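You operate a simulated robot arm through the tools that you are given. There is no shell and no other tool. Be economical: measure what you need, move in short steps, check, and stop when the job is done.

The job below is to be done with a simulated two-armed robot. You get a single attempt, and the scene is never put back.

TASK
Clear the steel filings out of the silver pan with the blue magnet.
Fine: free the wing knob and lay the yellow plate on the grey bench; magnet back, plate home and locked. Set down upright: blue magnet. Where these are worked on the way, their far stop is far enough and under half their travel is too little: wing knob of the silver pan. What is to be rubbed or washed off counts as gone when no trace of it is left.

The check looks at the end state, three seconds after you hand in, the way a careful person would. Anything else that was tipped, shoved, dropped, spilled or broken makes it a failure.

THE ROBOT
Two 7-joint arms with fingered hands on one trunk, on a base that drives. Base frame: it is fixed to the floor where the robot stands at the start and does not move with it; the origin is under the middle of the robot, x ahead of it, y to its left, z up. Units: cm, rad, N and s.
The left shoulder is at the start at [3, 11.9, 111.9], the right one opposite. With the tool pointing down near the work surface each hand reaches from about 36 to 78 cm from the robot's upright axis, wherever it stands, measured 20 degrees to its own side. Places, roughly: floor of the silver pan [60, 0, 90]; grey bench [70, 120, 90]; silver pan [60, 0, 90]; wing knob of the silver pan [50, -10, 100]. Payload 3.8 kg a hand.
The TCP of each hand is the grasp point between the finger pads, 2.5 cm short of the fingertips. In the tool frame z runs along the fingers and y along their closing line. The gripper opens to 8.8 cm. The gripper's body begins 2.9 cm behind the TCP. The gripper is a hand of 4 fingers: y runs from the thumb to the fingers, the wrist lies at [-1.3, -10.6, -17.4] in the tool frame, and closing takes about 1.5 s.
Orientation is that of the tool frame in the base frame, as a unit quaternion [w, x, y, z]. With the fingers straight down and the wrist toward the robot, the tool's x, y and z point along [0, 1, 0], [1, 0, 0] and [0, 0, -1] of the base frame.

THE INTERFACE
- The arms move only by the tool play_rows. It takes "left_increments", "right_increments" or both (then of equal length, played together; a hand with none holds still); each is a list of rows, each a list of 6 numbers: the shift along the base's x, y, z in cm, then the turn, a rotation vector about the base's x, y, z in rad. In form: [[tx, ty, tz, wx, wy, wz], ...]. A call has 1 to 12 rows; each row shifts and turns the commanded pose from where the row before left it. "left_gripper" and "right_gripper" are, for a hand that has rows, the closure, from 0 (fully open) to 1 (shut), set as the call begins (left out, the last holds). Rows are played at 5 a second. More than 5 cm and 0.15 rad between two rows, or a gripper value outside its range, and nothing of the call is played. A pose out of reach is approached as far as the arm can. The call stops where the force on the tool passes 40 N (or 10 N more than at its start, if that is more) or the arm is blocked; 0.2 s more then pass. The fingers move at their own pace (about 15.3 cm/s each) and stop on an object; they squeeze with about 21 N. The grip force told is the motor's: it shows also when the fingers shut on nothing. Time passes only in rows, and 0.2 s behind the last, so rows that do not move let the fingers close. The reply holds the time, the measured pose of the TCP, the force on the tool along the base axes, the opening and the grip force, in the units named above and with some noise, with the torque about the TCP (base axes, N m) and any sound that the robot's microphone picked up.
- Cameras (640 x 400 px; columns grow to the right, rows downward): "scene" is now at [5.66, 1.25, 166.42]; the picture's right is [0.15, -0.99, 0.00], its down [-0.76, -0.11, -0.63] and it looks along [0.63, 0.09, -0.77] (base axes); focal length 271 px, centre (320, 200). "left" rides on the left gripper at [-6.4, -8.3, -9.8] in its tool frame; the picture's right is [-0.62, -0.37, 0.69], its down [0.71, -0.63, 0.30] and it looks along [0.32, 0.68, 0.65] (tool axes); focal length 265 px, centre (320, 200). "right" rides on the right gripper at [6.4, -8.3, -9.8] in its tool frame; the picture's right is [-0.62, 0.37, -0.69], its down [-0.71, -0.63, 0.30] and it looks along [-0.32, 0.68, 0.65] (tool axes); focal length 265 px, centre (320, 200). There is no depth. A picture from a camera that has moved, and an enlarged one, comes with that camera's place and axes in the base frame and with its lens.
- get_image(camera): a new picture of that camera. The clock stands still meanwhile.
- lift_body(by): slides the trunk up (or, below 0, down) by that many cm; the arms and the scene camera ride with it, the base frame stays. It gives what a move gives, with no picture.
- drive_base(legs): drives the robot by 1 to 6 legs, each [ahead, left, turn to the left] in cm, cm and rad, along the robot's own axes; the way and the turn of a leg run together, so that a leg with both is an arc; at most 150 cm and 3.142 rad a leg. The arms and the cameras ride along, it lands a little off, and it stops where it bumps. It gives what a move gives.
- hand_shape(shape, hand): the hand has 4 fingers and takes this shape, open, in about a second: jaw (thumb against the fingers, like two jaws); tri (thumb and two fingers); tip (a fingertip pinch); poke (one finger out to press); point (the index stretched); flat (the hand flat); cup (the hand cupped); fist (a fist). The gripper value then closes the fingers along that shape, each until it touches; the sizes above hold for jaw. It gives what a move gives, with no picture.
- aim_head(pan, tilt): turns the head with the scene camera to pan (to the left, within 2.094 rad either way) and tilt (down, from -0.506 to 1.204), counted from straight ahead of the robot. It gives what a move gives.
- close_up(camera, box): a new picture of the part [left, top, right, bottom] of that camera's present view, enlarged. The clock stands still meanwhile.
- job_done(): hands the job in; it is judged then, once.

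Go step by step. Nothing tells you exact positions but the pictures and the camera data: compare them with the known pose of the tool, close in by small moves and look again before you grip or let go. The budget is 120 turns and 108 pictures, counting those below and the enlarged ones. Unless the task says otherwise, let go and move clear before handing in, and close with one line.

The tools are called after ">>>" as a command line: name --argument value ..., lists and objects as JSON in quotes. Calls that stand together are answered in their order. play_rows: Moves the arms, as the interface text tells. Its arguments: {"type":"object","properties":{"left_increments":{"type":"array"},"left_gripper":{"type":"number"},"right_increments":{"type":"array"},"right_gripper":{"type":"number"}},"required":[]} The other tools are called the same way: lift_body (by) slides the trunk up or down; hand_shape (shape, hand) gives the hand a shape; drive_base (legs) drives the base; aim_head (pan, tilt) turns the head that bears the scene camera; get_image (camera) takes a picture; close_up (camera, box) takes an enlarged picture of a part of a camera's view; job_done () hands the job in.

At the start:

```text
time: 0.0
left_eef_pos: [55.48, 26.37, 124.59]
left_tcp_rot: [0.0, 0.707, 0.707, -0.001]
left_ft_force: [0.2, 0.6, 1.2]
left_wrist_torque: [0.01, -0.02, -0.01]
left_grip_width: 8.77
left_gripper_force: 0.0
left_shape: jaw
right_eef_pos: [46.12, -22.91, 123.7]
right_tcp_rot: [0.0, 0.706, 0.708, -0.001]
right_ft_force: [0.1, 1.1, 0.1]
right_wrist_torque: [0.03, 0.02, 0.02]
right_grip_width: 8.76
right_gripper_force: 0.1
right_shape: jaw
trunk travel left (down, up): [-27.5, 31.5]
robot x, y, heading: [0.11, -0.22, -0.001]
head pan, tilt: [0.148, 0.883]
```

scene: 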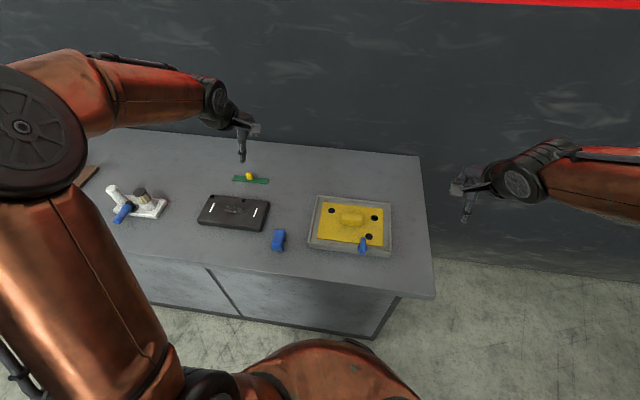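
right: 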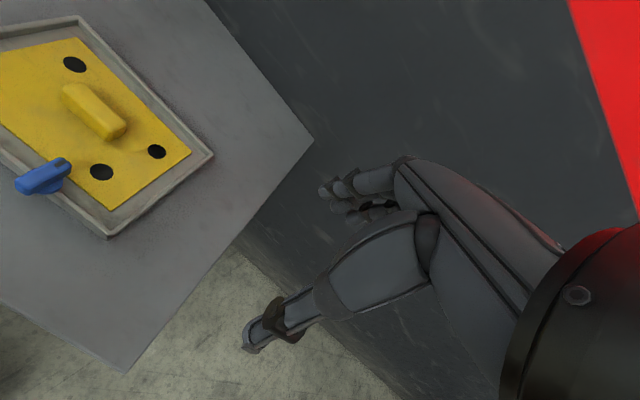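
left: 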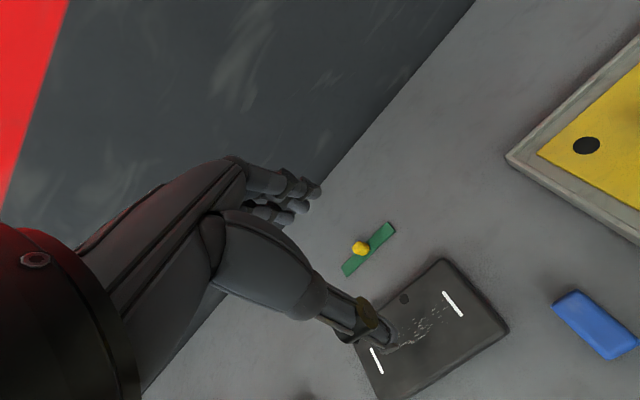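

I see a pan with a yellow plate and a blue wing knob at its near edge, a blue block (probably the magnet) to its left, a dark board, and other items. I'll take enlarged views first.

>>> close_up --camera "scene" --box '[260, 180, 420, 280]'

>>> close_up --camera "scene" --box '[80, 150, 300, 270]'

>>> close_up --camera "left" --box '[320, 200, 640, 400]'

>>> close_up --camera "right" --box '[0, 0, 320, 250]'

```text
4.00 times, centred on (340, 230) of scene
camera zoom: at [5.66, 1.25, 166.42], right [0.15, -0.99, 0.0], down [-0.76, -0.11, -0.63], along [0.63, 0.09, -0.77], focal length 1083 px, centre (240, 80)
```

zoom: 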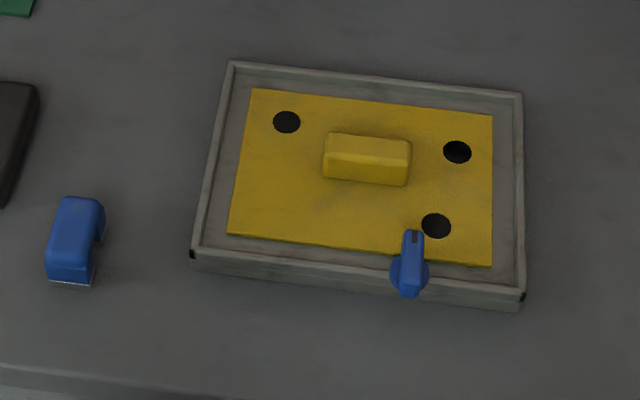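

```text
2.91 times, centred on (190, 210) of scene
camera zoom: at [5.66, 1.25, 166.42], right [0.15, -0.99, 0.0], down [-0.76, -0.11, -0.63], along [0.63, 0.09, -0.77], focal length 788 px, centre (698, 171)
```

zoom: 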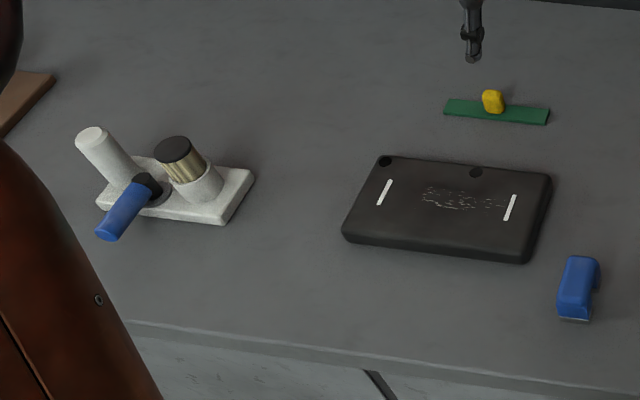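

```text
2.00 times, centred on (480, 300) of left
camera zoom: at [47.04, 19.97, 134.48], right [-0.37, -0.62, -0.69], down [-0.63, 0.71, -0.3], along [0.68, 0.32, -0.65], focal length 531 px, centre (0, 0)
```

zoom: 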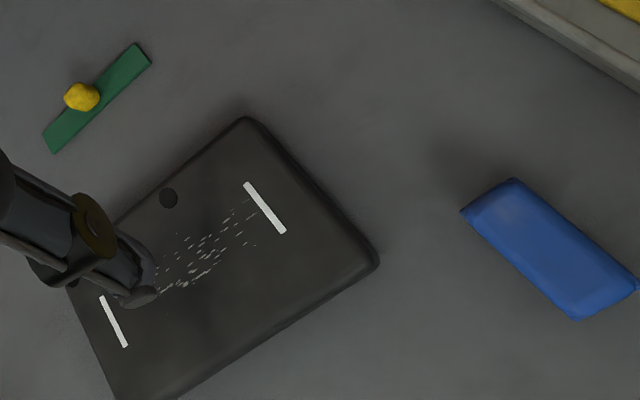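

```text
1.60 times, centred on (160, 125) of right
camera zoom: at [37.79, -16.46, 133.39], right [0.37, -0.62, 0.69], down [-0.63, -0.71, -0.3], along [0.68, -0.32, -0.65], focal length 425 px, centre (576, 320)
```

zoom: 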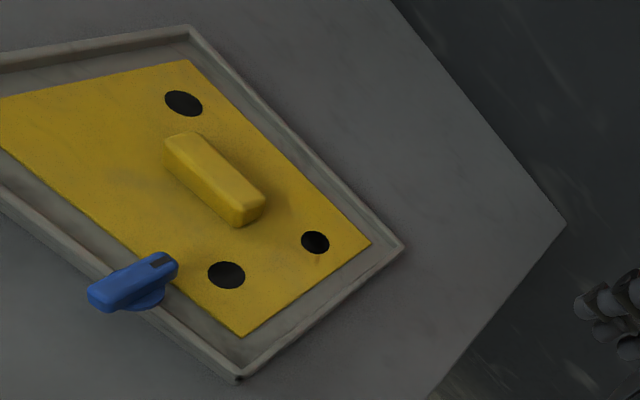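

The pan spans about x 47–67, y −14–11, with its knob on the near rim around (47, −5). The magnet is near (48, 21). I'll bring the right hand nearer for a closer look.

>>> play_rows --right_increments '[[-2, 4, -4, 0, 0, 0], [-2, 4, -4, 0, 0, 0], [-2, 4, -4, 0, 0, 0], [0, 0, 0, 0, 0, 0]]'

>>> get_image --camera "right"

>>> close_up --camera "scene" --box '[330, 220, 400, 265]'

>>> close_up --camera "scene" --box '[250, 215, 310, 255]'

```text
refused: row 1 steps farther than a row can; nothing moved
```

```text
100 pictures are left
camera right: at [37.79, -16.46, 133.39], right [0.37, -0.62, 0.69], down [-0.63, -0.71, -0.3], along [0.68, -0.32, -0.65], focal length 265 px, centre (320, 200)
```

right: 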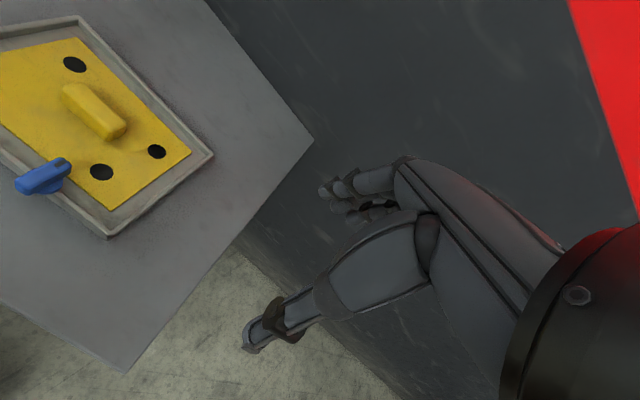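

```text
8.89 times, centred on (365, 242) of scene
camera zoom: at [5.66, 1.25, 166.42], right [0.15, -0.99, 0.0], down [-0.76, -0.11, -0.63], along [0.63, 0.09, -0.77], focal length 2407 px, centre (-80, -178)
```

zoom: 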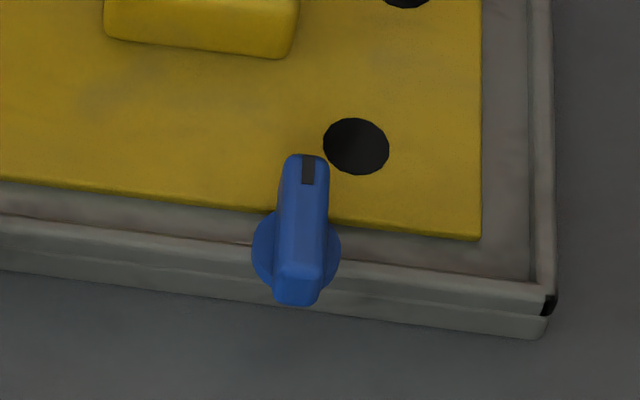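

```text
10.00 times, centred on (280, 235) of scene
camera zoom: at [5.66, 1.25, 166.42], right [0.15, -0.99, 0.0], down [-0.76, -0.11, -0.63], along [0.63, 0.09, -0.77], focal length 2708 px, centre (720, -150)
```

zoom: 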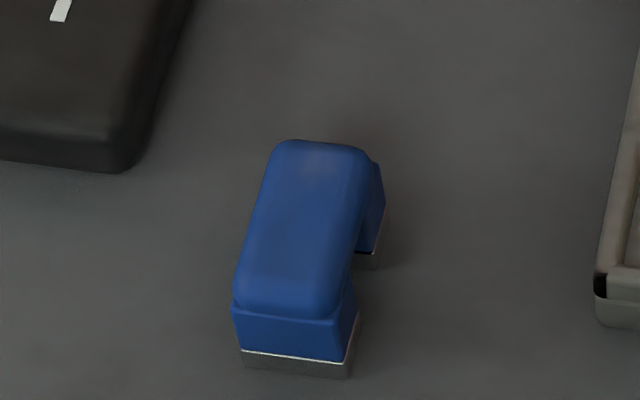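

Nothing moved because the step was too long. The magnet is a U-shape lying along x on two steel feet. The knob is a vertical-axis wing at about (47.9, −5.3, 96). I'll retry with shorter steps and start turning the right hand so its closing line lies along y.

>>> play_rows --right_increments '[[-1, 2, -2, 0, 0, 0.14], [-1, 2, -2, 0, 0, 0.14], [-1, 2, -2, 0, 0, 0.14], [-1, 2, -2, 0, 0, 0.14], [-1, 2, -1, 0, 0, 0.14], [0, 0, 0, 0, 0, 0.14], [0, 0, 0, 0, 0, 0.14], [0, 0, 0, 0, 0, 0.14], [0, 0, 0, 0, 0, 0.14], [0, 0, 0, 0, 0, 0.14], [0, 0, 0, 0, 0, 0.14]]'

>>> get_image --camera "right"

>>> get_image --camera "scene"

```text
time: 2.4
left_eef_pos: [55.56, 26.35, 124.45]
left_tcp_rot: [0.0, 0.707, 0.707, -0.001]
left_ft_force: [-1.0, -0.4, -0.9]
left_wrist_torque: [0.02, 0.01, 0.01]
left_grip_width: 8.77
left_gripper_force: 0.0
left_shape: jaw
right_eef_pos: [41.2, -12.96, 114.53]
right_tcp_rot: [0.001, 0.014, 1.0, 0.0]
right_ft_force: [0.1, -0.7, -0.4]
right_wrist_torque: [-0.03, 0.03, -0.01]
right_grip_width: 8.77
right_gripper_force: 0.0
right_shape: jaw
trunk travel left (down, up): [-27.5, 31.5]
robot x, y, heading: [0.27, 0.09, 0.003]
head pan, tilt: [0.148, 0.883]
```

```text
97 pictures are left
camera right: at [34.5, -21.04, 124.38], right [0.63, 0.35, 0.69], down [0.7, -0.65, -0.3], along [0.34, 0.67, -0.65], focal length 265 px, centre (320, 200)
```

right: 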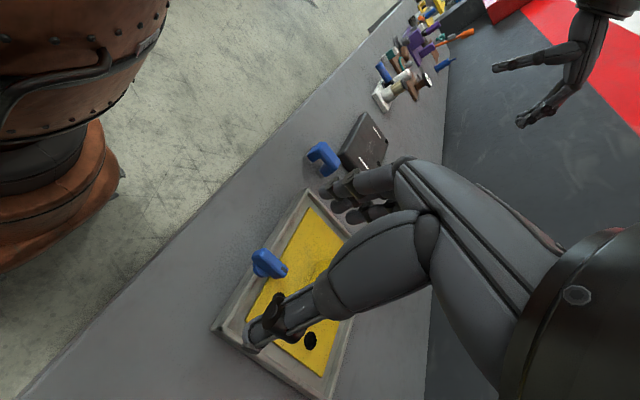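

```text
96 pictures are left
camera scene: at [5.72, 1.24, 166.42], right [0.15, -0.99, 0.0], down [-0.76, -0.11, -0.63], along [0.63, 0.09, -0.77], focal length 271 px, centre (320, 200)
```

scene: 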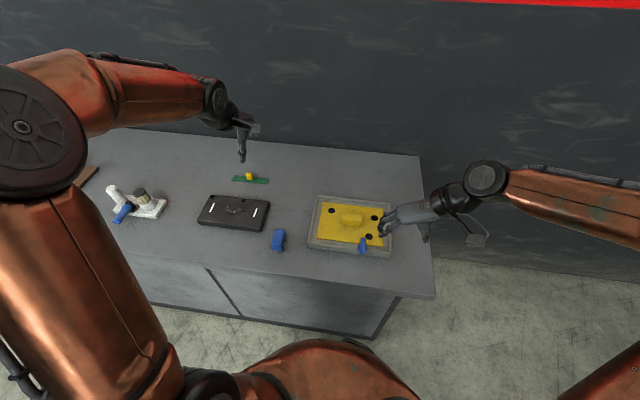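

The hand is turned with its wrist to the right. I'll bring it above the knob at about z 101.5 and look.

>>> play_rows --right_increments '[[2.2, 2.5, 0, 0, 0, 0.03], [2.2, 2.6, -1, 0, 0, 0], [2.2, 2.6, -2, 0, 0, 0], [0, 0, -3, 0, 0, 0], [0, 0, -3, 0, 0, 0], [0, 0, -3, 0, 0, 0], [0, 0, 0, 0, 0, 0]]'

>>> get_image --camera "right"

>>> close_up --camera "scene" --box '[300, 190, 460, 290]'

```text
time: 4.0
left_eef_pos: [55.47, 26.42, 124.6]
left_tcp_rot: [0.0, 0.707, 0.707, 0.0]
left_ft_force: [0.6, 0.5, 0.0]
left_wrist_torque: [0.01, -0.01, -0.02]
left_grip_width: 8.77
left_gripper_force: 0.0
left_shape: jaw
right_eef_pos: [47.62, -5.2, 102.59]
right_tcp_rot: [0.0, 0.001, 1.0, 0.0]
right_ft_force: [0.7, 0.3, -0.4]
right_wrist_torque: [-0.01, -0.02, -0.04]
right_grip_width: 8.79
right_gripper_force: 0.1
right_shape: jaw
trunk travel left (down, up): [-27.5, 31.5]
robot x, y, heading: [0.25, 0.36, -0.005]
head pan, tilt: [0.148, 0.883]
```

```text
95 pictures are left
camera right: at [41.24, -13.52, 112.46], right [0.62, 0.37, 0.69], down [0.71, -0.63, -0.3], along [0.33, 0.68, -0.65], focal length 265 px, centre (320, 200)
```

right: 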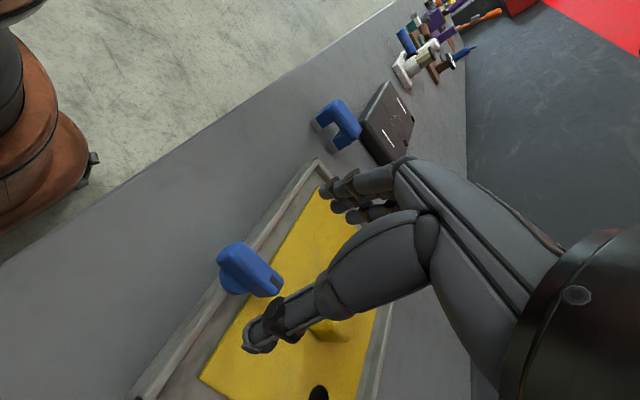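

```text
4.00 times, centred on (380, 240) of scene
camera zoom: at [5.62, 1.25, 166.42], right [0.15, -0.99, 0.0], down [-0.76, -0.11, -0.64], along [0.63, 0.09, -0.77], focal length 1083 px, centre (80, 40)
```

zoom: 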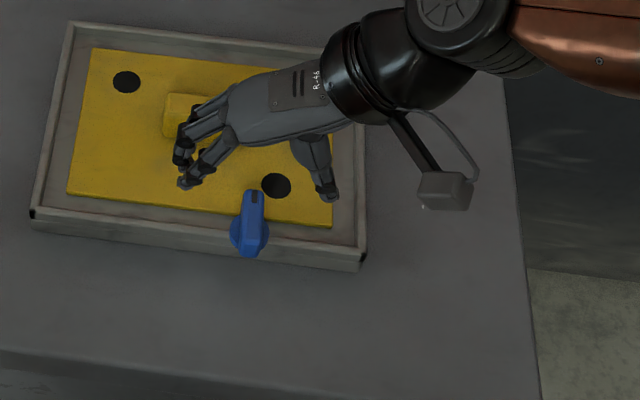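

Two views agree on the knob at about (47.7, −5.5, top 96). I'll descend with open fingers to about z 97.

>>> play_rows --right_increments '[[0.1, -0.3, -1.5, 0, 0, 0], [0, 0, -1.5, 0, 0, 0], [0, 0, -1.5, 0, 0, 0], [0, 0, -1.0, 0, 0, 0], [0, 0, 0, 0, 0, 0]]'

>>> close_up --camera "right" --box '[100, 150, 420, 350]'

>>> close_up --camera "scene" --box '[320, 200, 420, 265]'

```text
time: 5.2
left_eef_pos: [55.58, 26.49, 124.64]
left_tcp_rot: [0.0, 0.707, 0.707, 0.0]
left_ft_force: [0.6, 1.6, 0.4]
left_wrist_torque: [-0.01, -0.01, 0.03]
left_grip_width: 8.74
left_gripper_force: 0.0
left_shape: jaw
right_eef_pos: [47.81, -5.47, 97.06]
right_tcp_rot: [-0.001, 0.0, 1.0, 0.001]
right_ft_force: [-0.5, 0.1, 0.1]
right_wrist_torque: [0.03, 0.01, 0.0]
right_grip_width: 8.73
right_gripper_force: 0.0
right_shape: jaw
trunk travel left (down, up): [-27.5, 31.5]
robot x, y, heading: [-0.25, 0.21, -0.001]
head pan, tilt: [0.148, 0.883]
```

```text
2.00 times, centred on (260, 250) of right
camera zoom: at [41.38, -13.79, 106.86], right [0.62, 0.37, 0.69], down [0.71, -0.63, -0.3], along [0.32, 0.68, -0.65], focal length 531 px, centre (440, 100)
```

zoom: 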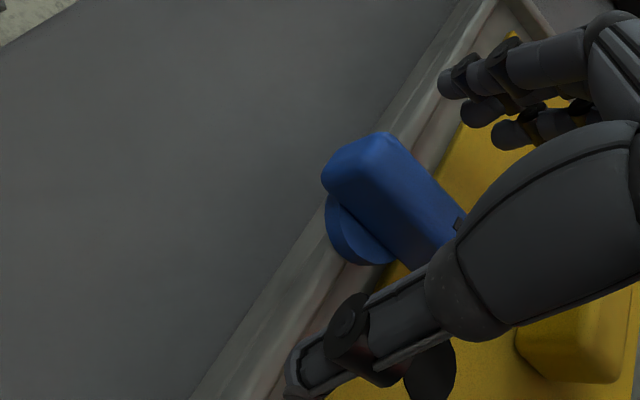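

```text
6.15 times, centred on (370, 232) of scene
camera zoom: at [5.67, 1.26, 166.42], right [0.15, -0.99, 0.0], down [-0.76, -0.11, -0.63], along [0.63, 0.09, -0.77], focal length 1666 px, centre (12, 0)
```

zoom: 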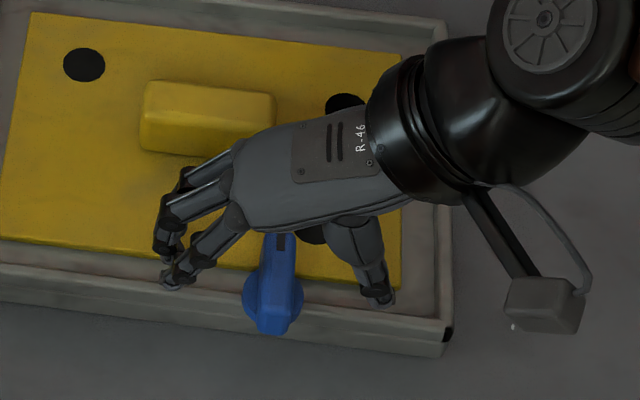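

The fingers straddle the wing. I'll shift 0.4 cm nearer and close.

>>> play_rows --right_increments '[[-0.4, 0, -0.4, 0, 0, 0], [0, 0, 0, 0, 0, 0]]'

>>> play_rows --right_increments '[[0, 0, 0, 0, 0, 0], [0, 0, 0, 0, 0, 0], [0, 0, 0, 0, 0, 0], [0, 0, 0, 0, 0, 0], [0, 0, 0, 0, 0, 0], [0, 0, 0, 0, 0, 0], [0, 0, 0, 0, 0, 0], [0, 0, 0, 0, 0, 0]]' --right_gripper 1

>>> close_up --camera "scene" --box '[320, 200, 420, 265]'

>>> close_up --camera "right" --box '[100, 150, 420, 350]'

```text
time: 5.8
left_eef_pos: [55.61, 26.4, 124.65]
left_tcp_rot: [0.0, 0.708, 0.707, 0.0]
left_ft_force: [0.1, -0.4, -0.6]
left_wrist_torque: [0.02, 0.0, 0.03]
left_grip_width: 8.76
left_gripper_force: 0.1
left_shape: jaw
right_eef_pos: [47.46, -5.54, 96.53]
right_tcp_rot: [-0.001, -0.001, 1.0, 0.0]
right_ft_force: [0.3, -0.9, -0.5]
right_wrist_torque: [-0.03, 0.0, -0.04]
right_grip_width: 8.76
right_gripper_force: 0.1
right_shape: jaw
trunk travel left (down, up): [-27.5, 31.5]
robot x, y, heading: [-0.03, 0.15, 0.003]
head pan, tilt: [0.148, 0.883]
```

```text
time: 7.6
left_eef_pos: [55.57, 26.37, 124.61]
left_tcp_rot: [0.0, 0.708, 0.707, 0.001]
left_ft_force: [-0.1, 0.7, 0.7]
left_wrist_torque: [0.0, -0.01, -0.01]
left_grip_width: 8.77
left_gripper_force: 0.1
left_shape: jaw
right_eef_pos: [47.42, -5.58, 96.63]
right_tcp_rot: [0.001, 0.001, 1.0, 0.0]
right_ft_force: [0.1, 0.9, -2.6]
right_wrist_torque: [0.06, -0.02, 0.09]
right_grip_width: 1.07
right_gripper_force: 20.9
right_shape: jaw
trunk travel left (down, up): [-27.5, 31.5]
robot x, y, heading: [0.36, -0.08, -0.004]
head pan, tilt: [0.148, 0.883]
```

```text
6.15 times, centred on (370, 232) of scene
camera zoom: at [5.69, 1.25, 166.42], right [0.15, -0.99, 0.0], down [-0.76, -0.11, -0.63], along [0.63, 0.09, -0.77], focal length 1666 px, centre (12, 0)
```

zoom: 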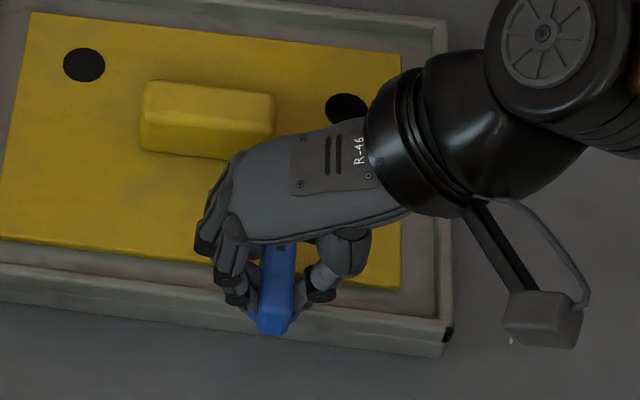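

```text
2.00 times, centred on (260, 250) of right
camera zoom: at [41.0, -13.8, 106.46], right [0.62, 0.37, 0.69], down [0.71, -0.63, -0.3], along [0.32, 0.68, -0.65], focal length 531 px, centre (440, 100)
```

zoom: 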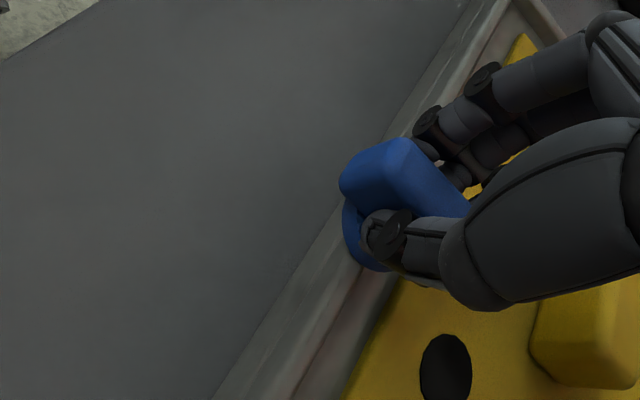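

The wing is held. I'll try turning it clockwise and watch the torque.

>>> play_rows --right_increments '[[0, 0, 0, 0, 0, -0.08], [0, 0, 0, 0, 0, -0.08], [0, 0, 0, 0, 0, -0.08], [0, 0, 0, 0, 0, 0]]'

>>> close_up --camera "scene" --box '[320, 200, 420, 265]'

```text
time: 8.6
left_eef_pos: [55.51, 26.33, 124.64]
left_tcp_rot: [0.0, 0.707, 0.708, 0.0]
left_ft_force: [0.0, 0.2, -0.3]
left_wrist_torque: [-0.02, 0.0, 0.01]
left_grip_width: 8.77
left_gripper_force: 0.0
left_shape: jaw
right_eef_pos: [47.22, -5.38, 96.72]
right_tcp_rot: [-0.001, 0.12, 0.993, 0.001]
right_ft_force: [-5.5, 2.5, -3.2]
right_wrist_torque: [0.08, 0.1, 0.21]
right_grip_width: 1.08
right_gripper_force: 21.0
right_shape: jaw
trunk travel left (down, up): [-27.5, 31.5]
robot x, y, heading: [-0.29, 0.01, 0.001]
head pan, tilt: [0.148, 0.883]
```

```text
6.15 times, centred on (370, 232) of scene
camera zoom: at [5.6, 1.28, 166.42], right [0.15, -0.99, 0.0], down [-0.76, -0.11, -0.64], along [0.63, 0.09, -0.77], focal length 1666 px, centre (12, 0)
```

zoom: 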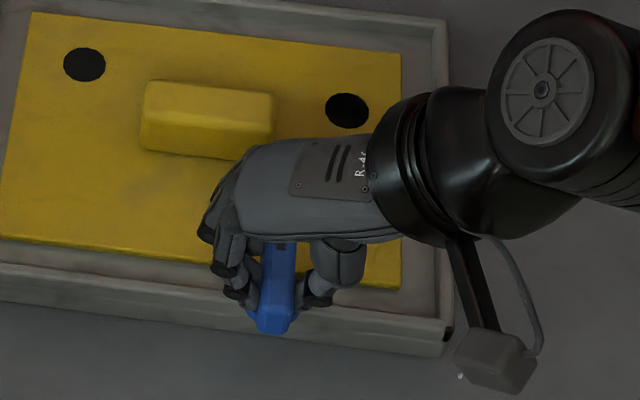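

The hand turned but the wing stayed put, so this looks like a stop. I'll turn back and try the other way.

>>> play_rows --right_increments '[[0, 0, 0, 0, 0, 0.12], [0, 0, 0, 0, 0, 0.12], [0, 0, 0, 0, 0, 0.08], [0, 0, 0, 0, 0, 0.08], [0, 0, 0, 0, 0, 0.08], [0, 0, 0, 0, 0, 0]]'

>>> close_up --camera "scene" --box '[320, 200, 420, 265]'

```text
time: 10.0
left_eef_pos: [55.55, 26.41, 124.54]
left_tcp_rot: [-0.001, 0.707, 0.707, -0.001]
left_ft_force: [0.9, 0.0, -0.6]
left_wrist_torque: [-0.01, 0.01, 0.0]
left_grip_width: 8.74
left_gripper_force: 0.0
left_shape: jaw
right_eef_pos: [47.34, -5.47, 96.67]
right_tcp_rot: [0.001, -0.12, 0.993, 0.0]
right_ft_force: [4.6, 1.4, -2.9]
right_wrist_torque: [0.05, -0.07, -0.04]
right_grip_width: 1.0
right_gripper_force: 21.0
right_shape: jaw
trunk travel left (down, up): [-27.5, 31.5]
robot x, y, heading: [0.09, 0.3, -0.002]
head pan, tilt: [0.148, 0.883]
```

```text
6.15 times, centred on (370, 232) of scene
camera zoom: at [5.79, 1.27, 166.42], right [0.15, -0.99, 0.0], down [-0.76, -0.11, -0.63], along [0.63, 0.09, -0.77], focal length 1666 px, centre (12, 0)
```

zoom: 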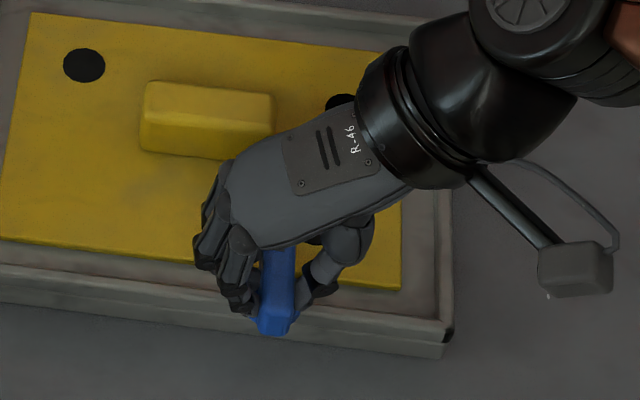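

The wing barely moves and the torque is low. I'll go on counter-clockwise and compare.

>>> play_rows --right_increments '[[0, 0, 0, 0, 0, 0.08], [0, 0, 0, 0, 0, 0.08], [0, 0, 0, 0, 0, 0.08], [0, 0, 0, 0, 0, 0.08], [0, 0, 0, 0, 0, 0]]'

>>> close_up --camera "scene" --box '[320, 200, 420, 265]'

>>> close_up --camera "right" --box '[100, 150, 420, 350]'

```text
time: 11.2
left_eef_pos: [55.62, 26.25, 124.58]
left_tcp_rot: [-0.001, 0.707, 0.707, -0.001]
left_ft_force: [-0.4, 0.4, 0.3]
left_wrist_torque: [0.0, 0.0, 0.01]
left_grip_width: 8.76
left_gripper_force: 0.0
left_shape: jaw
right_eef_pos: [47.53, -5.53, 96.62]
right_tcp_rot: [0.0, -0.276, 0.961, 0.0]
right_ft_force: [7.1, -1.4, -1.4]
right_wrist_torque: [-0.06, -0.11, -0.05]
right_grip_width: 1.0
right_gripper_force: 20.9
right_shape: jaw
trunk travel left (down, up): [-27.5, 31.5]
robot x, y, heading: [0.17, -0.09, 0.003]
head pan, tilt: [0.148, 0.883]
```

```text
6.15 times, centred on (370, 232) of scene
camera zoom: at [5.81, 1.23, 166.42], right [0.15, -0.99, 0.0], down [-0.76, -0.11, -0.63], along [0.63, 0.09, -0.77], focal length 1666 px, centre (12, 0)
```

zoom: 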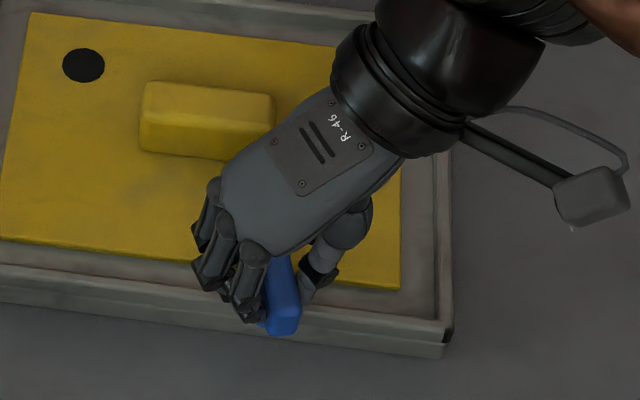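

```text
2.00 times, centred on (260, 250) of right
camera zoom: at [46.51, -15.99, 106.46], right [0.33, 0.64, 0.69], down [0.94, -0.15, -0.3], along [-0.09, 0.75, -0.65], focal length 531 px, centre (440, 100)
```

zoom: 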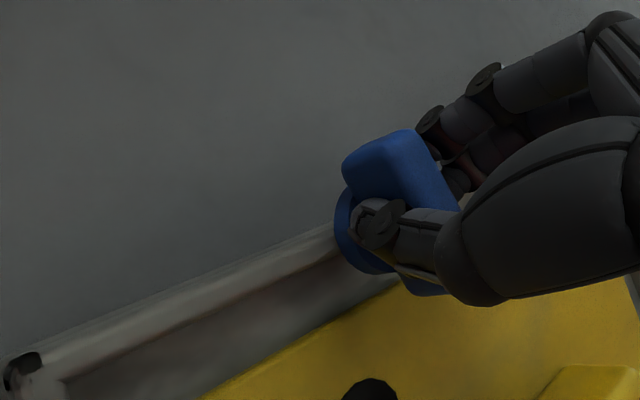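

The wing now follows counter-clockwise. I'll continue.

>>> play_rows --right_increments '[[0, 0, 0, 0, 0, 0.1], [0, 0, 0, 0, 0, 0.1], [0, 0, 0, 0, 0, 0.1], [0, 0, 0, 0, 0, 0.1], [0, 0, 0, 0, 0, 0.1], [0, 0, 0, 0, 0, 0.1], [0, 0, 0, 0, 0, 0]]'

>>> close_up --camera "scene" --box '[320, 200, 420, 265]'

```text
time: 12.8
left_eef_pos: [55.64, 26.17, 124.64]
left_tcp_rot: [-0.001, 0.707, 0.707, 0.0]
left_ft_force: [0.1, -0.1, 0.2]
left_wrist_torque: [-0.02, 0.02, -0.01]
left_grip_width: 8.75
left_gripper_force: 0.1
left_shape: jaw
right_eef_pos: [47.44, -5.47, 96.67]
right_tcp_rot: [0.0, -0.549, 0.836, 0.0]
right_ft_force: [8.2, -4.4, 0.2]
right_wrist_torque: [-0.11, -0.14, -0.07]
right_grip_width: 0.98
right_gripper_force: 20.3
right_shape: jaw
trunk travel left (down, up): [-27.5, 31.5]
robot x, y, heading: [0.07, -0.11, -0.003]
head pan, tilt: [0.148, 0.883]
```

```text
6.15 times, centred on (370, 232) of scene
camera zoom: at [5.8, 1.19, 166.42], right [0.15, -0.99, 0.0], down [-0.76, -0.11, -0.63], along [0.63, 0.09, -0.77], focal length 1666 px, centre (12, 0)
```

zoom: 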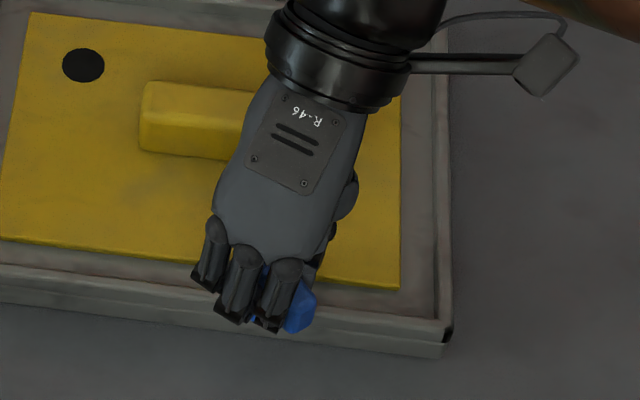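

>>> play_rows --right_increments '[[0, 0, 0, 0, 0, 0.1], [0, 0, 0, 0, 0, 0.1], [0, 0, 0, 0, 0, 0.1], [0, 0, 0, 0, 0, 0.1], [0, 0, 0, 0, 0, 0.1], [0, 0, 0, 0, 0, 0.1], [0, 0, 0, 0, 0, 0]]'

>>> close_up --camera "scene" --box '[320, 200, 420, 265]'

>>> close_up --camera "right" --box '[100, 150, 420, 350]'

```text
time: 14.4
left_eef_pos: [55.54, 26.4, 124.43]
left_tcp_rot: [-0.001, 0.707, 0.707, -0.001]
left_ft_force: [0.4, -0.5, -0.2]
left_wrist_torque: [-0.03, 0.0, 0.01]
left_grip_width: 8.75
left_gripper_force: 0.0
left_shape: jaw
right_eef_pos: [47.24, -5.47, 96.62]
right_tcp_rot: [0.0, 0.771, -0.637, 0.0]
right_ft_force: [7.3, -3.9, 0.9]
right_wrist_torque: [-0.09, -0.12, -0.09]
right_grip_width: 0.97
right_gripper_force: 21.2
right_shape: jaw
trunk travel left (down, up): [-27.5, 31.5]
robot x, y, heading: [-0.2, 0.15, -0.0]
head pan, tilt: [0.148, 0.883]
```

```text
6.15 times, centred on (370, 232) of scene
camera zoom: at [5.8, 1.17, 166.42], right [0.15, -0.99, 0.0], down [-0.76, -0.11, -0.63], along [0.63, 0.09, -0.77], focal length 1666 px, centre (12, 0)
```

zoom: 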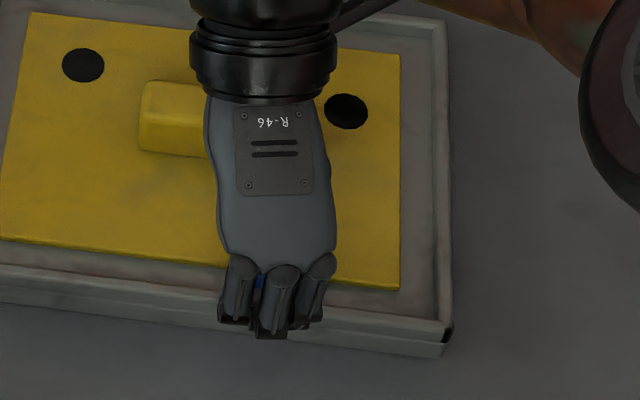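

```text
2.00 times, centred on (260, 250) of right
camera zoom: at [56.92, -10.26, 106.44], right [-0.48, 0.54, 0.69], down [0.48, 0.82, -0.3], along [-0.73, 0.19, -0.65], focal length 531 px, centre (440, 100)
```

zoom: 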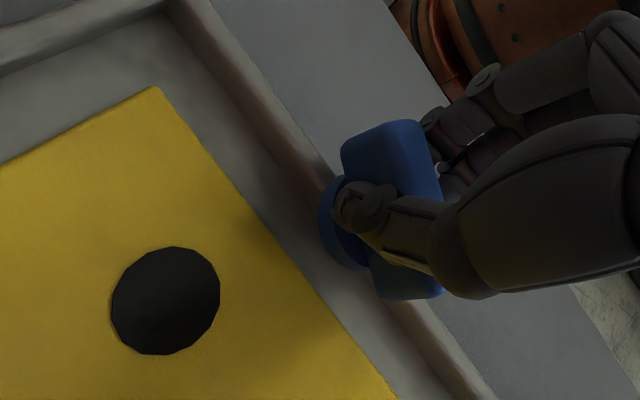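

The wing is almost parallel to the wall. I'll continue until the stop.

>>> play_rows --right_increments '[[0, 0, 0, 0, 0, 0.08], [0, 0, 0, 0, 0, 0.08], [0, 0, 0, 0, 0, 0.08], [0, 0, 0, 0, 0, 0.08], [0, 0, 0, 0, 0, 0]]'

>>> close_up --camera "right" --box '[100, 150, 420, 350]'

```text
time: 15.6
left_eef_pos: [55.51, 26.38, 124.52]
left_tcp_rot: [-0.001, 0.707, 0.707, -0.001]
left_ft_force: [-0.1, 0.3, 0.1]
left_wrist_torque: [0.02, 0.01, 0.02]
left_grip_width: 8.72
left_gripper_force: 0.1
left_shape: jaw
right_eef_pos: [47.48, -5.56, 96.63]
right_tcp_rot: [0.001, 0.863, -0.506, 0.0]
right_ft_force: [7.6, -5.0, 0.4]
right_wrist_torque: [-0.07, -0.09, -0.06]
right_grip_width: 0.97
right_gripper_force: 21.4
right_shape: jaw
trunk travel left (down, up): [-27.5, 31.5]
robot x, y, heading: [0.07, -0.08, -0.002]
head pan, tilt: [0.148, 0.883]
```

```text
2.00 times, centred on (260, 250) of right
camera zoom: at [57.93, -7.12, 106.43], right [-0.62, 0.36, 0.69], down [0.2, 0.93, -0.3], along [-0.76, -0.05, -0.65], focal length 531 px, centre (440, 100)
```

zoom: 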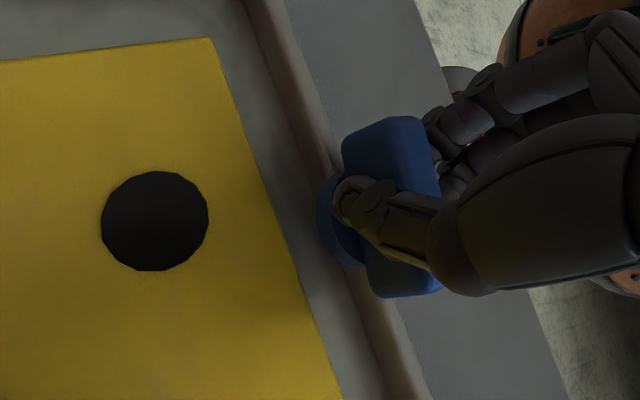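

>>> play_rows --right_increments '[[0, 0, 0, 0, 0, 0.1], [0, 0, 0, 0, 0, 0.1], [0, 0, 0, 0, 0, 0.1], [0, 0, 0, 0, 0, 0.1], [0, 0, 0, 0, 0, 0]]'

>>> close_up --camera "right" --box '[100, 150, 420, 350]'

>>> get_image --camera "scene"

```text
time: 16.8
left_eef_pos: [55.53, 26.41, 124.56]
left_tcp_rot: [0.0, 0.708, 0.707, 0.0]
left_ft_force: [0.1, -0.4, 0.1]
left_wrist_torque: [0.01, 0.01, -0.01]
left_grip_width: 8.76
left_gripper_force: 0.0
left_shape: jaw
right_eef_pos: [47.33, -5.61, 96.6]
right_tcp_rot: [0.001, 0.946, -0.326, 0.0]
right_ft_force: [3.5, -3.2, -2.1]
right_wrist_torque: [-0.04, 0.08, -0.1]
right_grip_width: 1.0
right_gripper_force: 21.1
right_shape: jaw
trunk travel left (down, up): [-27.5, 31.5]
robot x, y, heading: [-0.02, 0.21, 0.002]
head pan, tilt: [0.148, 0.883]
```

```text
2.00 times, centred on (260, 250) of right
camera zoom: at [57.58, -2.91, 106.38], right [-0.71, 0.09, 0.69], down [-0.18, 0.94, -0.31], along [-0.68, -0.34, -0.65], focal length 531 px, centre (440, 100)
```

zoom: 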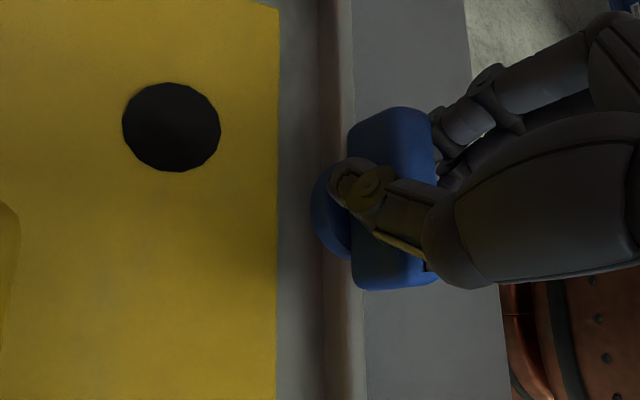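

```text
80 pictures are left
camera scene: at [5.78, 1.26, 166.41], right [0.15, -0.99, 0.0], down [-0.76, -0.11, -0.63], along [0.63, 0.09, -0.77], focal length 271 px, centre (320, 200)
```

scene: 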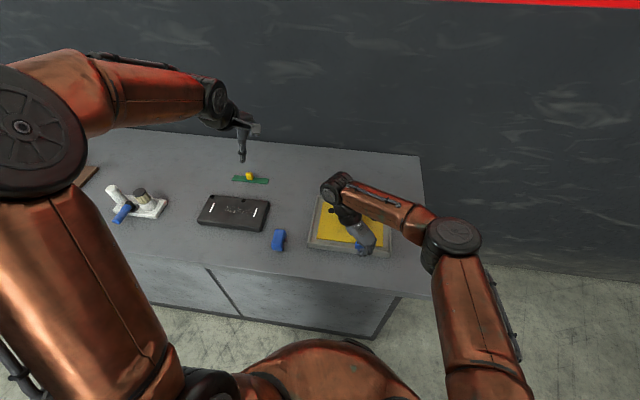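

The wing is now about perpendicular to where it started. I'll test whether it turns further.

>>> play_rows --right_increments '[[0, 0, 0, 0, 0, 0.1], [0, 0, 0, 0, 0, 0.1], [0, 0, 0, 0, 0, 0.1], [0, 0, 0, 0, 0, 0]]'

>>> close_up --camera "right" --box '[100, 150, 420, 350]'

```text
time: 17.8
left_eef_pos: [55.78, 26.36, 124.43]
left_tcp_rot: [-0.001, 0.707, 0.707, -0.001]
left_ft_force: [0.1, 0.2, -0.3]
left_wrist_torque: [-0.03, 0.05, 0.03]
left_grip_width: 8.77
left_gripper_force: 0.0
left_shape: jaw
right_eef_pos: [47.17, -5.56, 97.36]
right_tcp_rot: [0.0, 0.952, -0.305, 0.005]
right_ft_force: [7.2, -0.7, -26.1]
right_wrist_torque: [0.21, 0.19, -0.2]
right_grip_width: 0.87
right_gripper_force: 20.4
right_shape: jaw
right hand out of reach, approached as far as the arm can: row 1, 2, 3
trunk travel left (down, up): [-27.5, 31.5]
robot x, y, heading: [0.26, -0.03, -0.004]
head pan, tilt: [0.148, 0.883]
```

```text
2.00 times, centred on (260, 250) of right
camera zoom: at [57.29, -2.52, 107.25], right [-0.72, 0.06, 0.69], down [-0.21, 0.93, -0.31], along [-0.66, -0.37, -0.66], focal length 531 px, centre (440, 100)
```

zoom: 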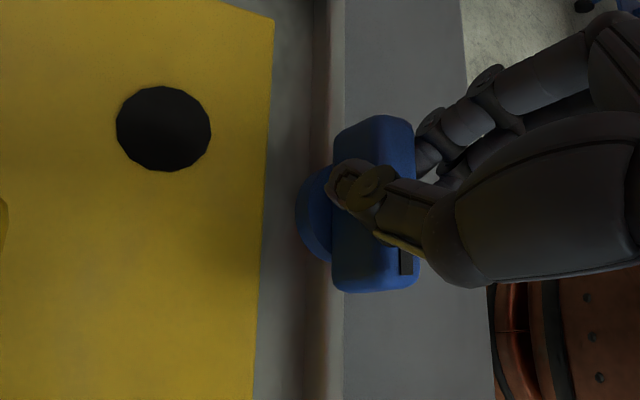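

The arm reached its limit. I'll let go, lift off and look at the knob.

>>> play_rows --right_increments '[[0, 0, 0, 0, 0, -0.1], [0, 0, 0, 0, 0, -0.1], [0, 0, 0, 0, 0, -0.1], [0, 0, 0, 0, 0, 0]]' --right_gripper 0

>>> play_rows --right_increments '[[0, 0, 2, 0, 0, -0.1], [0, 0, 2, 0, 0, -0.1], [0, 0, 2, 0, 0, -0.1], [0, 0, 2, 0, 0, -0.14], [0, 0, 2, 0, 0, -0.14], [0, 0, 0, 0, 0, -0.14], [0, 0, 0, 0, 0, -0.14], [0, 0, 0, 0, 0, -0.14], [0, 0, 0, 0, 0, -0.14], [0, 0, 0, 0, 0, -0.14], [0, 0, 0, 0, 0, -0.14], [0, 0, 0, 0, 0, -0.14]]'

>>> close_up --camera "scene" --box '[320, 200, 420, 265]'

```text
time: 18.8
left_eef_pos: [55.5, 26.41, 124.59]
left_tcp_rot: [0.0, 0.708, 0.706, 0.0]
left_ft_force: [0.0, -0.2, -0.4]
left_wrist_torque: [0.0, -0.01, 0.0]
left_grip_width: 8.76
left_gripper_force: 0.2
left_shape: jaw
right_eef_pos: [47.06, -5.59, 97.75]
right_tcp_rot: [0.0, 0.895, -0.446, 0.006]
right_ft_force: [-1.8, -0.5, 0.6]
right_wrist_torque: [0.0, -0.04, 0.03]
right_grip_width: 8.75
right_gripper_force: 0.1
right_shape: jaw
trunk travel left (down, up): [-27.5, 31.5]
robot x, y, heading: [0.25, 0.21, -0.003]
head pan, tilt: [0.148, 0.883]
```

```text
time: 21.4
left_eef_pos: [55.39, 26.51, 124.56]
left_tcp_rot: [0.0, 0.707, 0.707, 0.0]
left_ft_force: [-0.3, -0.7, -0.9]
left_wrist_torque: [-0.01, 0.03, -0.05]
left_grip_width: 8.77
left_gripper_force: 0.1
left_shape: jaw
right_eef_pos: [46.99, -5.6, 107.61]
right_tcp_rot: [-0.005, -0.323, 0.946, -0.004]
right_ft_force: [-0.6, 0.5, 1.2]
right_wrist_torque: [-0.02, 0.01, 0.0]
right_grip_width: 8.75
right_gripper_force: 0.0
right_shape: jaw
trunk travel left (down, up): [-27.5, 31.5]
robot x, y, heading: [-0.32, -0.4, 0.002]
head pan, tilt: [0.148, 0.883]
```

```text
6.15 times, centred on (370, 232) of scene
camera zoom: at [5.64, 1.22, 166.42], right [0.15, -0.99, 0.0], down [-0.76, -0.11, -0.64], along [0.63, 0.09, -0.77], focal length 1666 px, centre (12, 0)
```

zoom: 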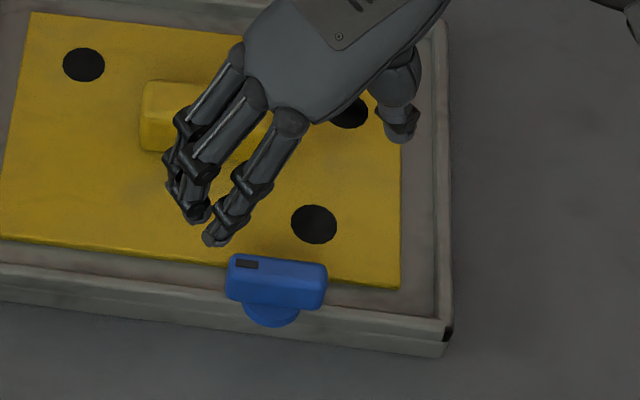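

The wing now lies parallel to the wall and looks clear of the plate. I'll regrip it with the default wrist orientation and check whether this is the far stop.

>>> play_rows --right_increments '[[0, 0, 0, 0, 0, -0.14], [0, 0, 0, 0, 0, -0.14], [0, 0, 0, 0, 0, -0.14], [0, 0, 0, 0, 0, -0.14], [0, 0, 0, 0, 0, -0.14], [0, 0, 0, 0, 0, -0.14], [0, 0, 0, 0, 0, -0.14], [0, 0, 0, 0, 0, -0.14], [0, 0, 0, 0, 0, -0.14], [0, 0, 0, 0, 0, -0.14], [0, 0, 0, 0, 0, -0.14], [0, 0, 0, 0, 0, -0.14]]'

>>> play_rows --right_increments '[[0, 0, 0, 0, 0, -0.14], [0, 0, 0, 0, 0, -0.14], [0, 0, 0, 0, 0, -0.14], [0, 0, 0, 0, 0, -0.14], [0.3, 0, 0, 0, 0, 0], [0, 0, 0, 0, 0, 0]]'

>>> close_up --camera "scene" --box '[320, 200, 420, 265]'

```text
time: 24.0
left_eef_pos: [55.55, 26.32, 124.71]
left_tcp_rot: [-0.001, 0.707, 0.707, 0.0]
left_ft_force: [0.1, 0.7, 0.6]
left_wrist_torque: [0.0, 0.02, 0.03]
left_grip_width: 8.77
left_gripper_force: 0.0
left_shape: jaw
right_eef_pos: [47.07, -5.48, 107.52]
right_tcp_rot: [-0.007, 0.488, 0.873, 0.0]
right_ft_force: [-0.3, -0.1, 0.6]
right_wrist_torque: [0.01, 0.02, -0.03]
right_grip_width: 8.75
right_gripper_force: 0.0
right_shape: jaw
trunk travel left (down, up): [-27.5, 31.5]
robot x, y, heading: [-0.19, 0.21, -0.002]
head pan, tilt: [0.148, 0.883]
```

```text
time: 25.4
left_eef_pos: [55.51, 26.39, 124.6]
left_tcp_rot: [0.0, 0.707, 0.707, 0.0]
left_ft_force: [-0.3, 0.2, -0.1]
left_wrist_torque: [-0.03, -0.03, 0.02]
left_grip_width: 8.76
left_gripper_force: 0.0
left_shape: jaw
right_eef_pos: [47.23, -5.55, 107.56]
right_tcp_rot: [-0.005, 0.71, 0.704, 0.003]
right_ft_force: [0.3, -0.1, 0.4]
right_wrist_torque: [0.02, 0.01, -0.01]
right_grip_width: 8.78
right_gripper_force: 0.0
right_shape: jaw
trunk travel left (down, up): [-27.5, 31.5]
robot x, y, heading: [-0.03, -0.05, -0.004]
head pan, tilt: [0.148, 0.883]
```

```text
6.15 times, centred on (370, 232) of scene
camera zoom: at [5.65, 1.3, 166.42], right [0.15, -0.99, 0.0], down [-0.76, -0.11, -0.63], along [0.63, 0.09, -0.77], focal length 1666 px, centre (12, 0)
```

zoom: 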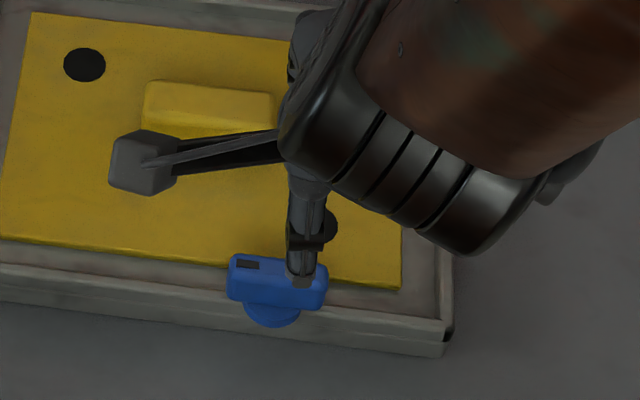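

>>> play_rows --right_increments '[[0, 0, -2.5, 0, 0, 0], [0, 0, -2.5, 0, 0, 0], [0, 0, -2.5, 0, 0, 0], [0, 0, -2, 0, 0, 0], [0, 0, -1, 0, 0, 0], [0, 0, 0, 0, 0, 0]]'

>>> play_rows --right_increments '[[0, 0, 0, 0, 0, 0], [0, 0, 0, 0, 0, 0], [0, 0, 0, 0, 0, 0], [0, 0, 0, 0, 0, 0], [0, 0, 0, 0, 0, 0], [0, 0, 0, 0, 0, 0], [0, 0, 0, 0, 0, 0], [0, 0, 0, 0, 0, 0]]' --right_gripper 1

>>> play_rows --right_increments '[[0, 0, 0, 0, 0, 0.08], [0, 0, 0, 0, 0, 0.08], [0, 0, 0, 0, 0, 0.08], [0, 0, 0, 0, 0, 0.08], [0, 0, 0, 0, 0, 0.08], [0, 0, 0, 0, 0, 0.08], [0, 0, 0, 0, 0, 0]]'

>>> close_up --camera "scene" --box '[320, 200, 420, 265]'

>>> close_up --camera "right" --box '[100, 150, 420, 350]'

```text
time: 26.8
left_eef_pos: [55.47, 26.44, 124.54]
left_tcp_rot: [0.0, 0.707, 0.708, 0.001]
left_ft_force: [0.2, 0.3, 0.1]
left_wrist_torque: [0.0, -0.01, -0.01]
left_grip_width: 8.78
left_gripper_force: 0.1
left_shape: jaw
right_eef_pos: [47.37, -5.61, 96.97]
right_tcp_rot: [-0.006, 0.71, 0.704, 0.002]
right_ft_force: [-0.1, 0.0, -0.8]
right_wrist_torque: [-0.01, -0.02, -0.01]
right_grip_width: 8.77
right_gripper_force: 0.1
right_shape: jaw
trunk travel left (down, up): [-27.5, 31.5]
robot x, y, heading: [-0.18, 0.07, 0.001]
head pan, tilt: [0.148, 0.883]
```

```text
time: 28.6
left_eef_pos: [55.44, 26.32, 124.53]
left_tcp_rot: [0.0, 0.707, 0.707, 0.0]
left_ft_force: [-0.4, -0.1, 0.2]
left_wrist_torque: [0.01, 0.01, -0.03]
left_grip_width: 8.77
left_gripper_force: 0.1
left_shape: jaw
right_eef_pos: [47.39, -5.56, 96.97]
right_tcp_rot: [-0.006, 0.71, 0.704, 0.002]
right_ft_force: [0.2, -0.4, -2.4]
right_wrist_torque: [-0.03, -0.03, 0.1]
right_grip_width: 1.12
right_gripper_force: 20.9
right_shape: jaw
trunk travel left (down, up): [-27.5, 31.5]
robot x, y, heading: [0.11, 0.53, 0.003]
head pan, tilt: [0.148, 0.883]
```

```text
time: 30.2
left_eef_pos: [55.65, 26.23, 124.58]
left_tcp_rot: [-0.001, 0.707, 0.707, 0.0]
left_ft_force: [0.3, 0.4, -0.4]
left_wrist_torque: [-0.01, -0.01, 0.0]
left_grip_width: 8.77
left_gripper_force: 0.0
left_shape: jaw
right_eef_pos: [47.48, -5.73, 97.05]
right_tcp_rot: [-0.007, 0.523, 0.852, 0.0]
right_ft_force: [6.2, -15.4, -0.6]
right_wrist_torque: [-0.31, -0.16, -0.34]
right_grip_width: 1.1
right_gripper_force: 20.8
right_shape: jaw
trunk travel left (down, up): [-27.5, 31.5]
robot x, y, heading: [0.52, 0.29, -0.004]
head pan, tilt: [0.148, 0.883]
```

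```text
6.15 times, centred on (370, 232) of scene
camera zoom: at [5.79, 1.0, 166.42], right [0.15, -0.99, 0.0], down [-0.76, -0.11, -0.63], along [0.63, 0.1, -0.77], focal length 1666 px, centre (12, 0)
```

zoom: 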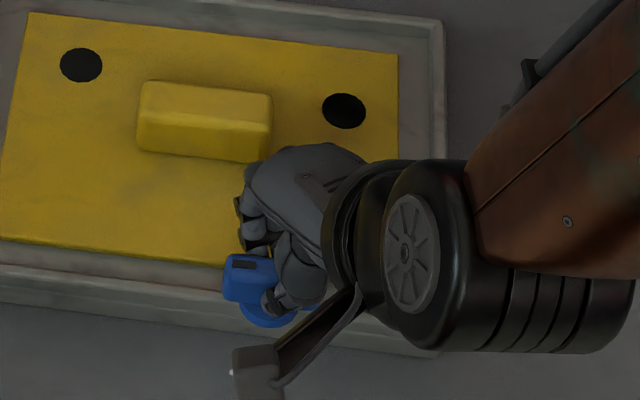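

```text
2.00 times, centred on (260, 250) of right
camera zoom: at [37.26, -3.95, 106.92], right [0.62, -0.39, 0.68], down [-0.24, -0.92, -0.31], along [0.75, 0.03, -0.66], focal length 531 px, centre (440, 100)
```

zoom: 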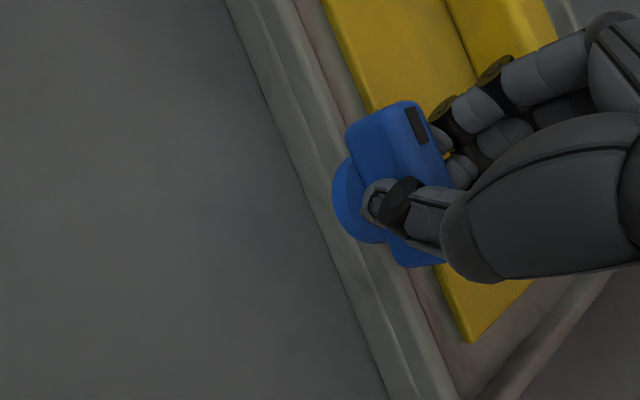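

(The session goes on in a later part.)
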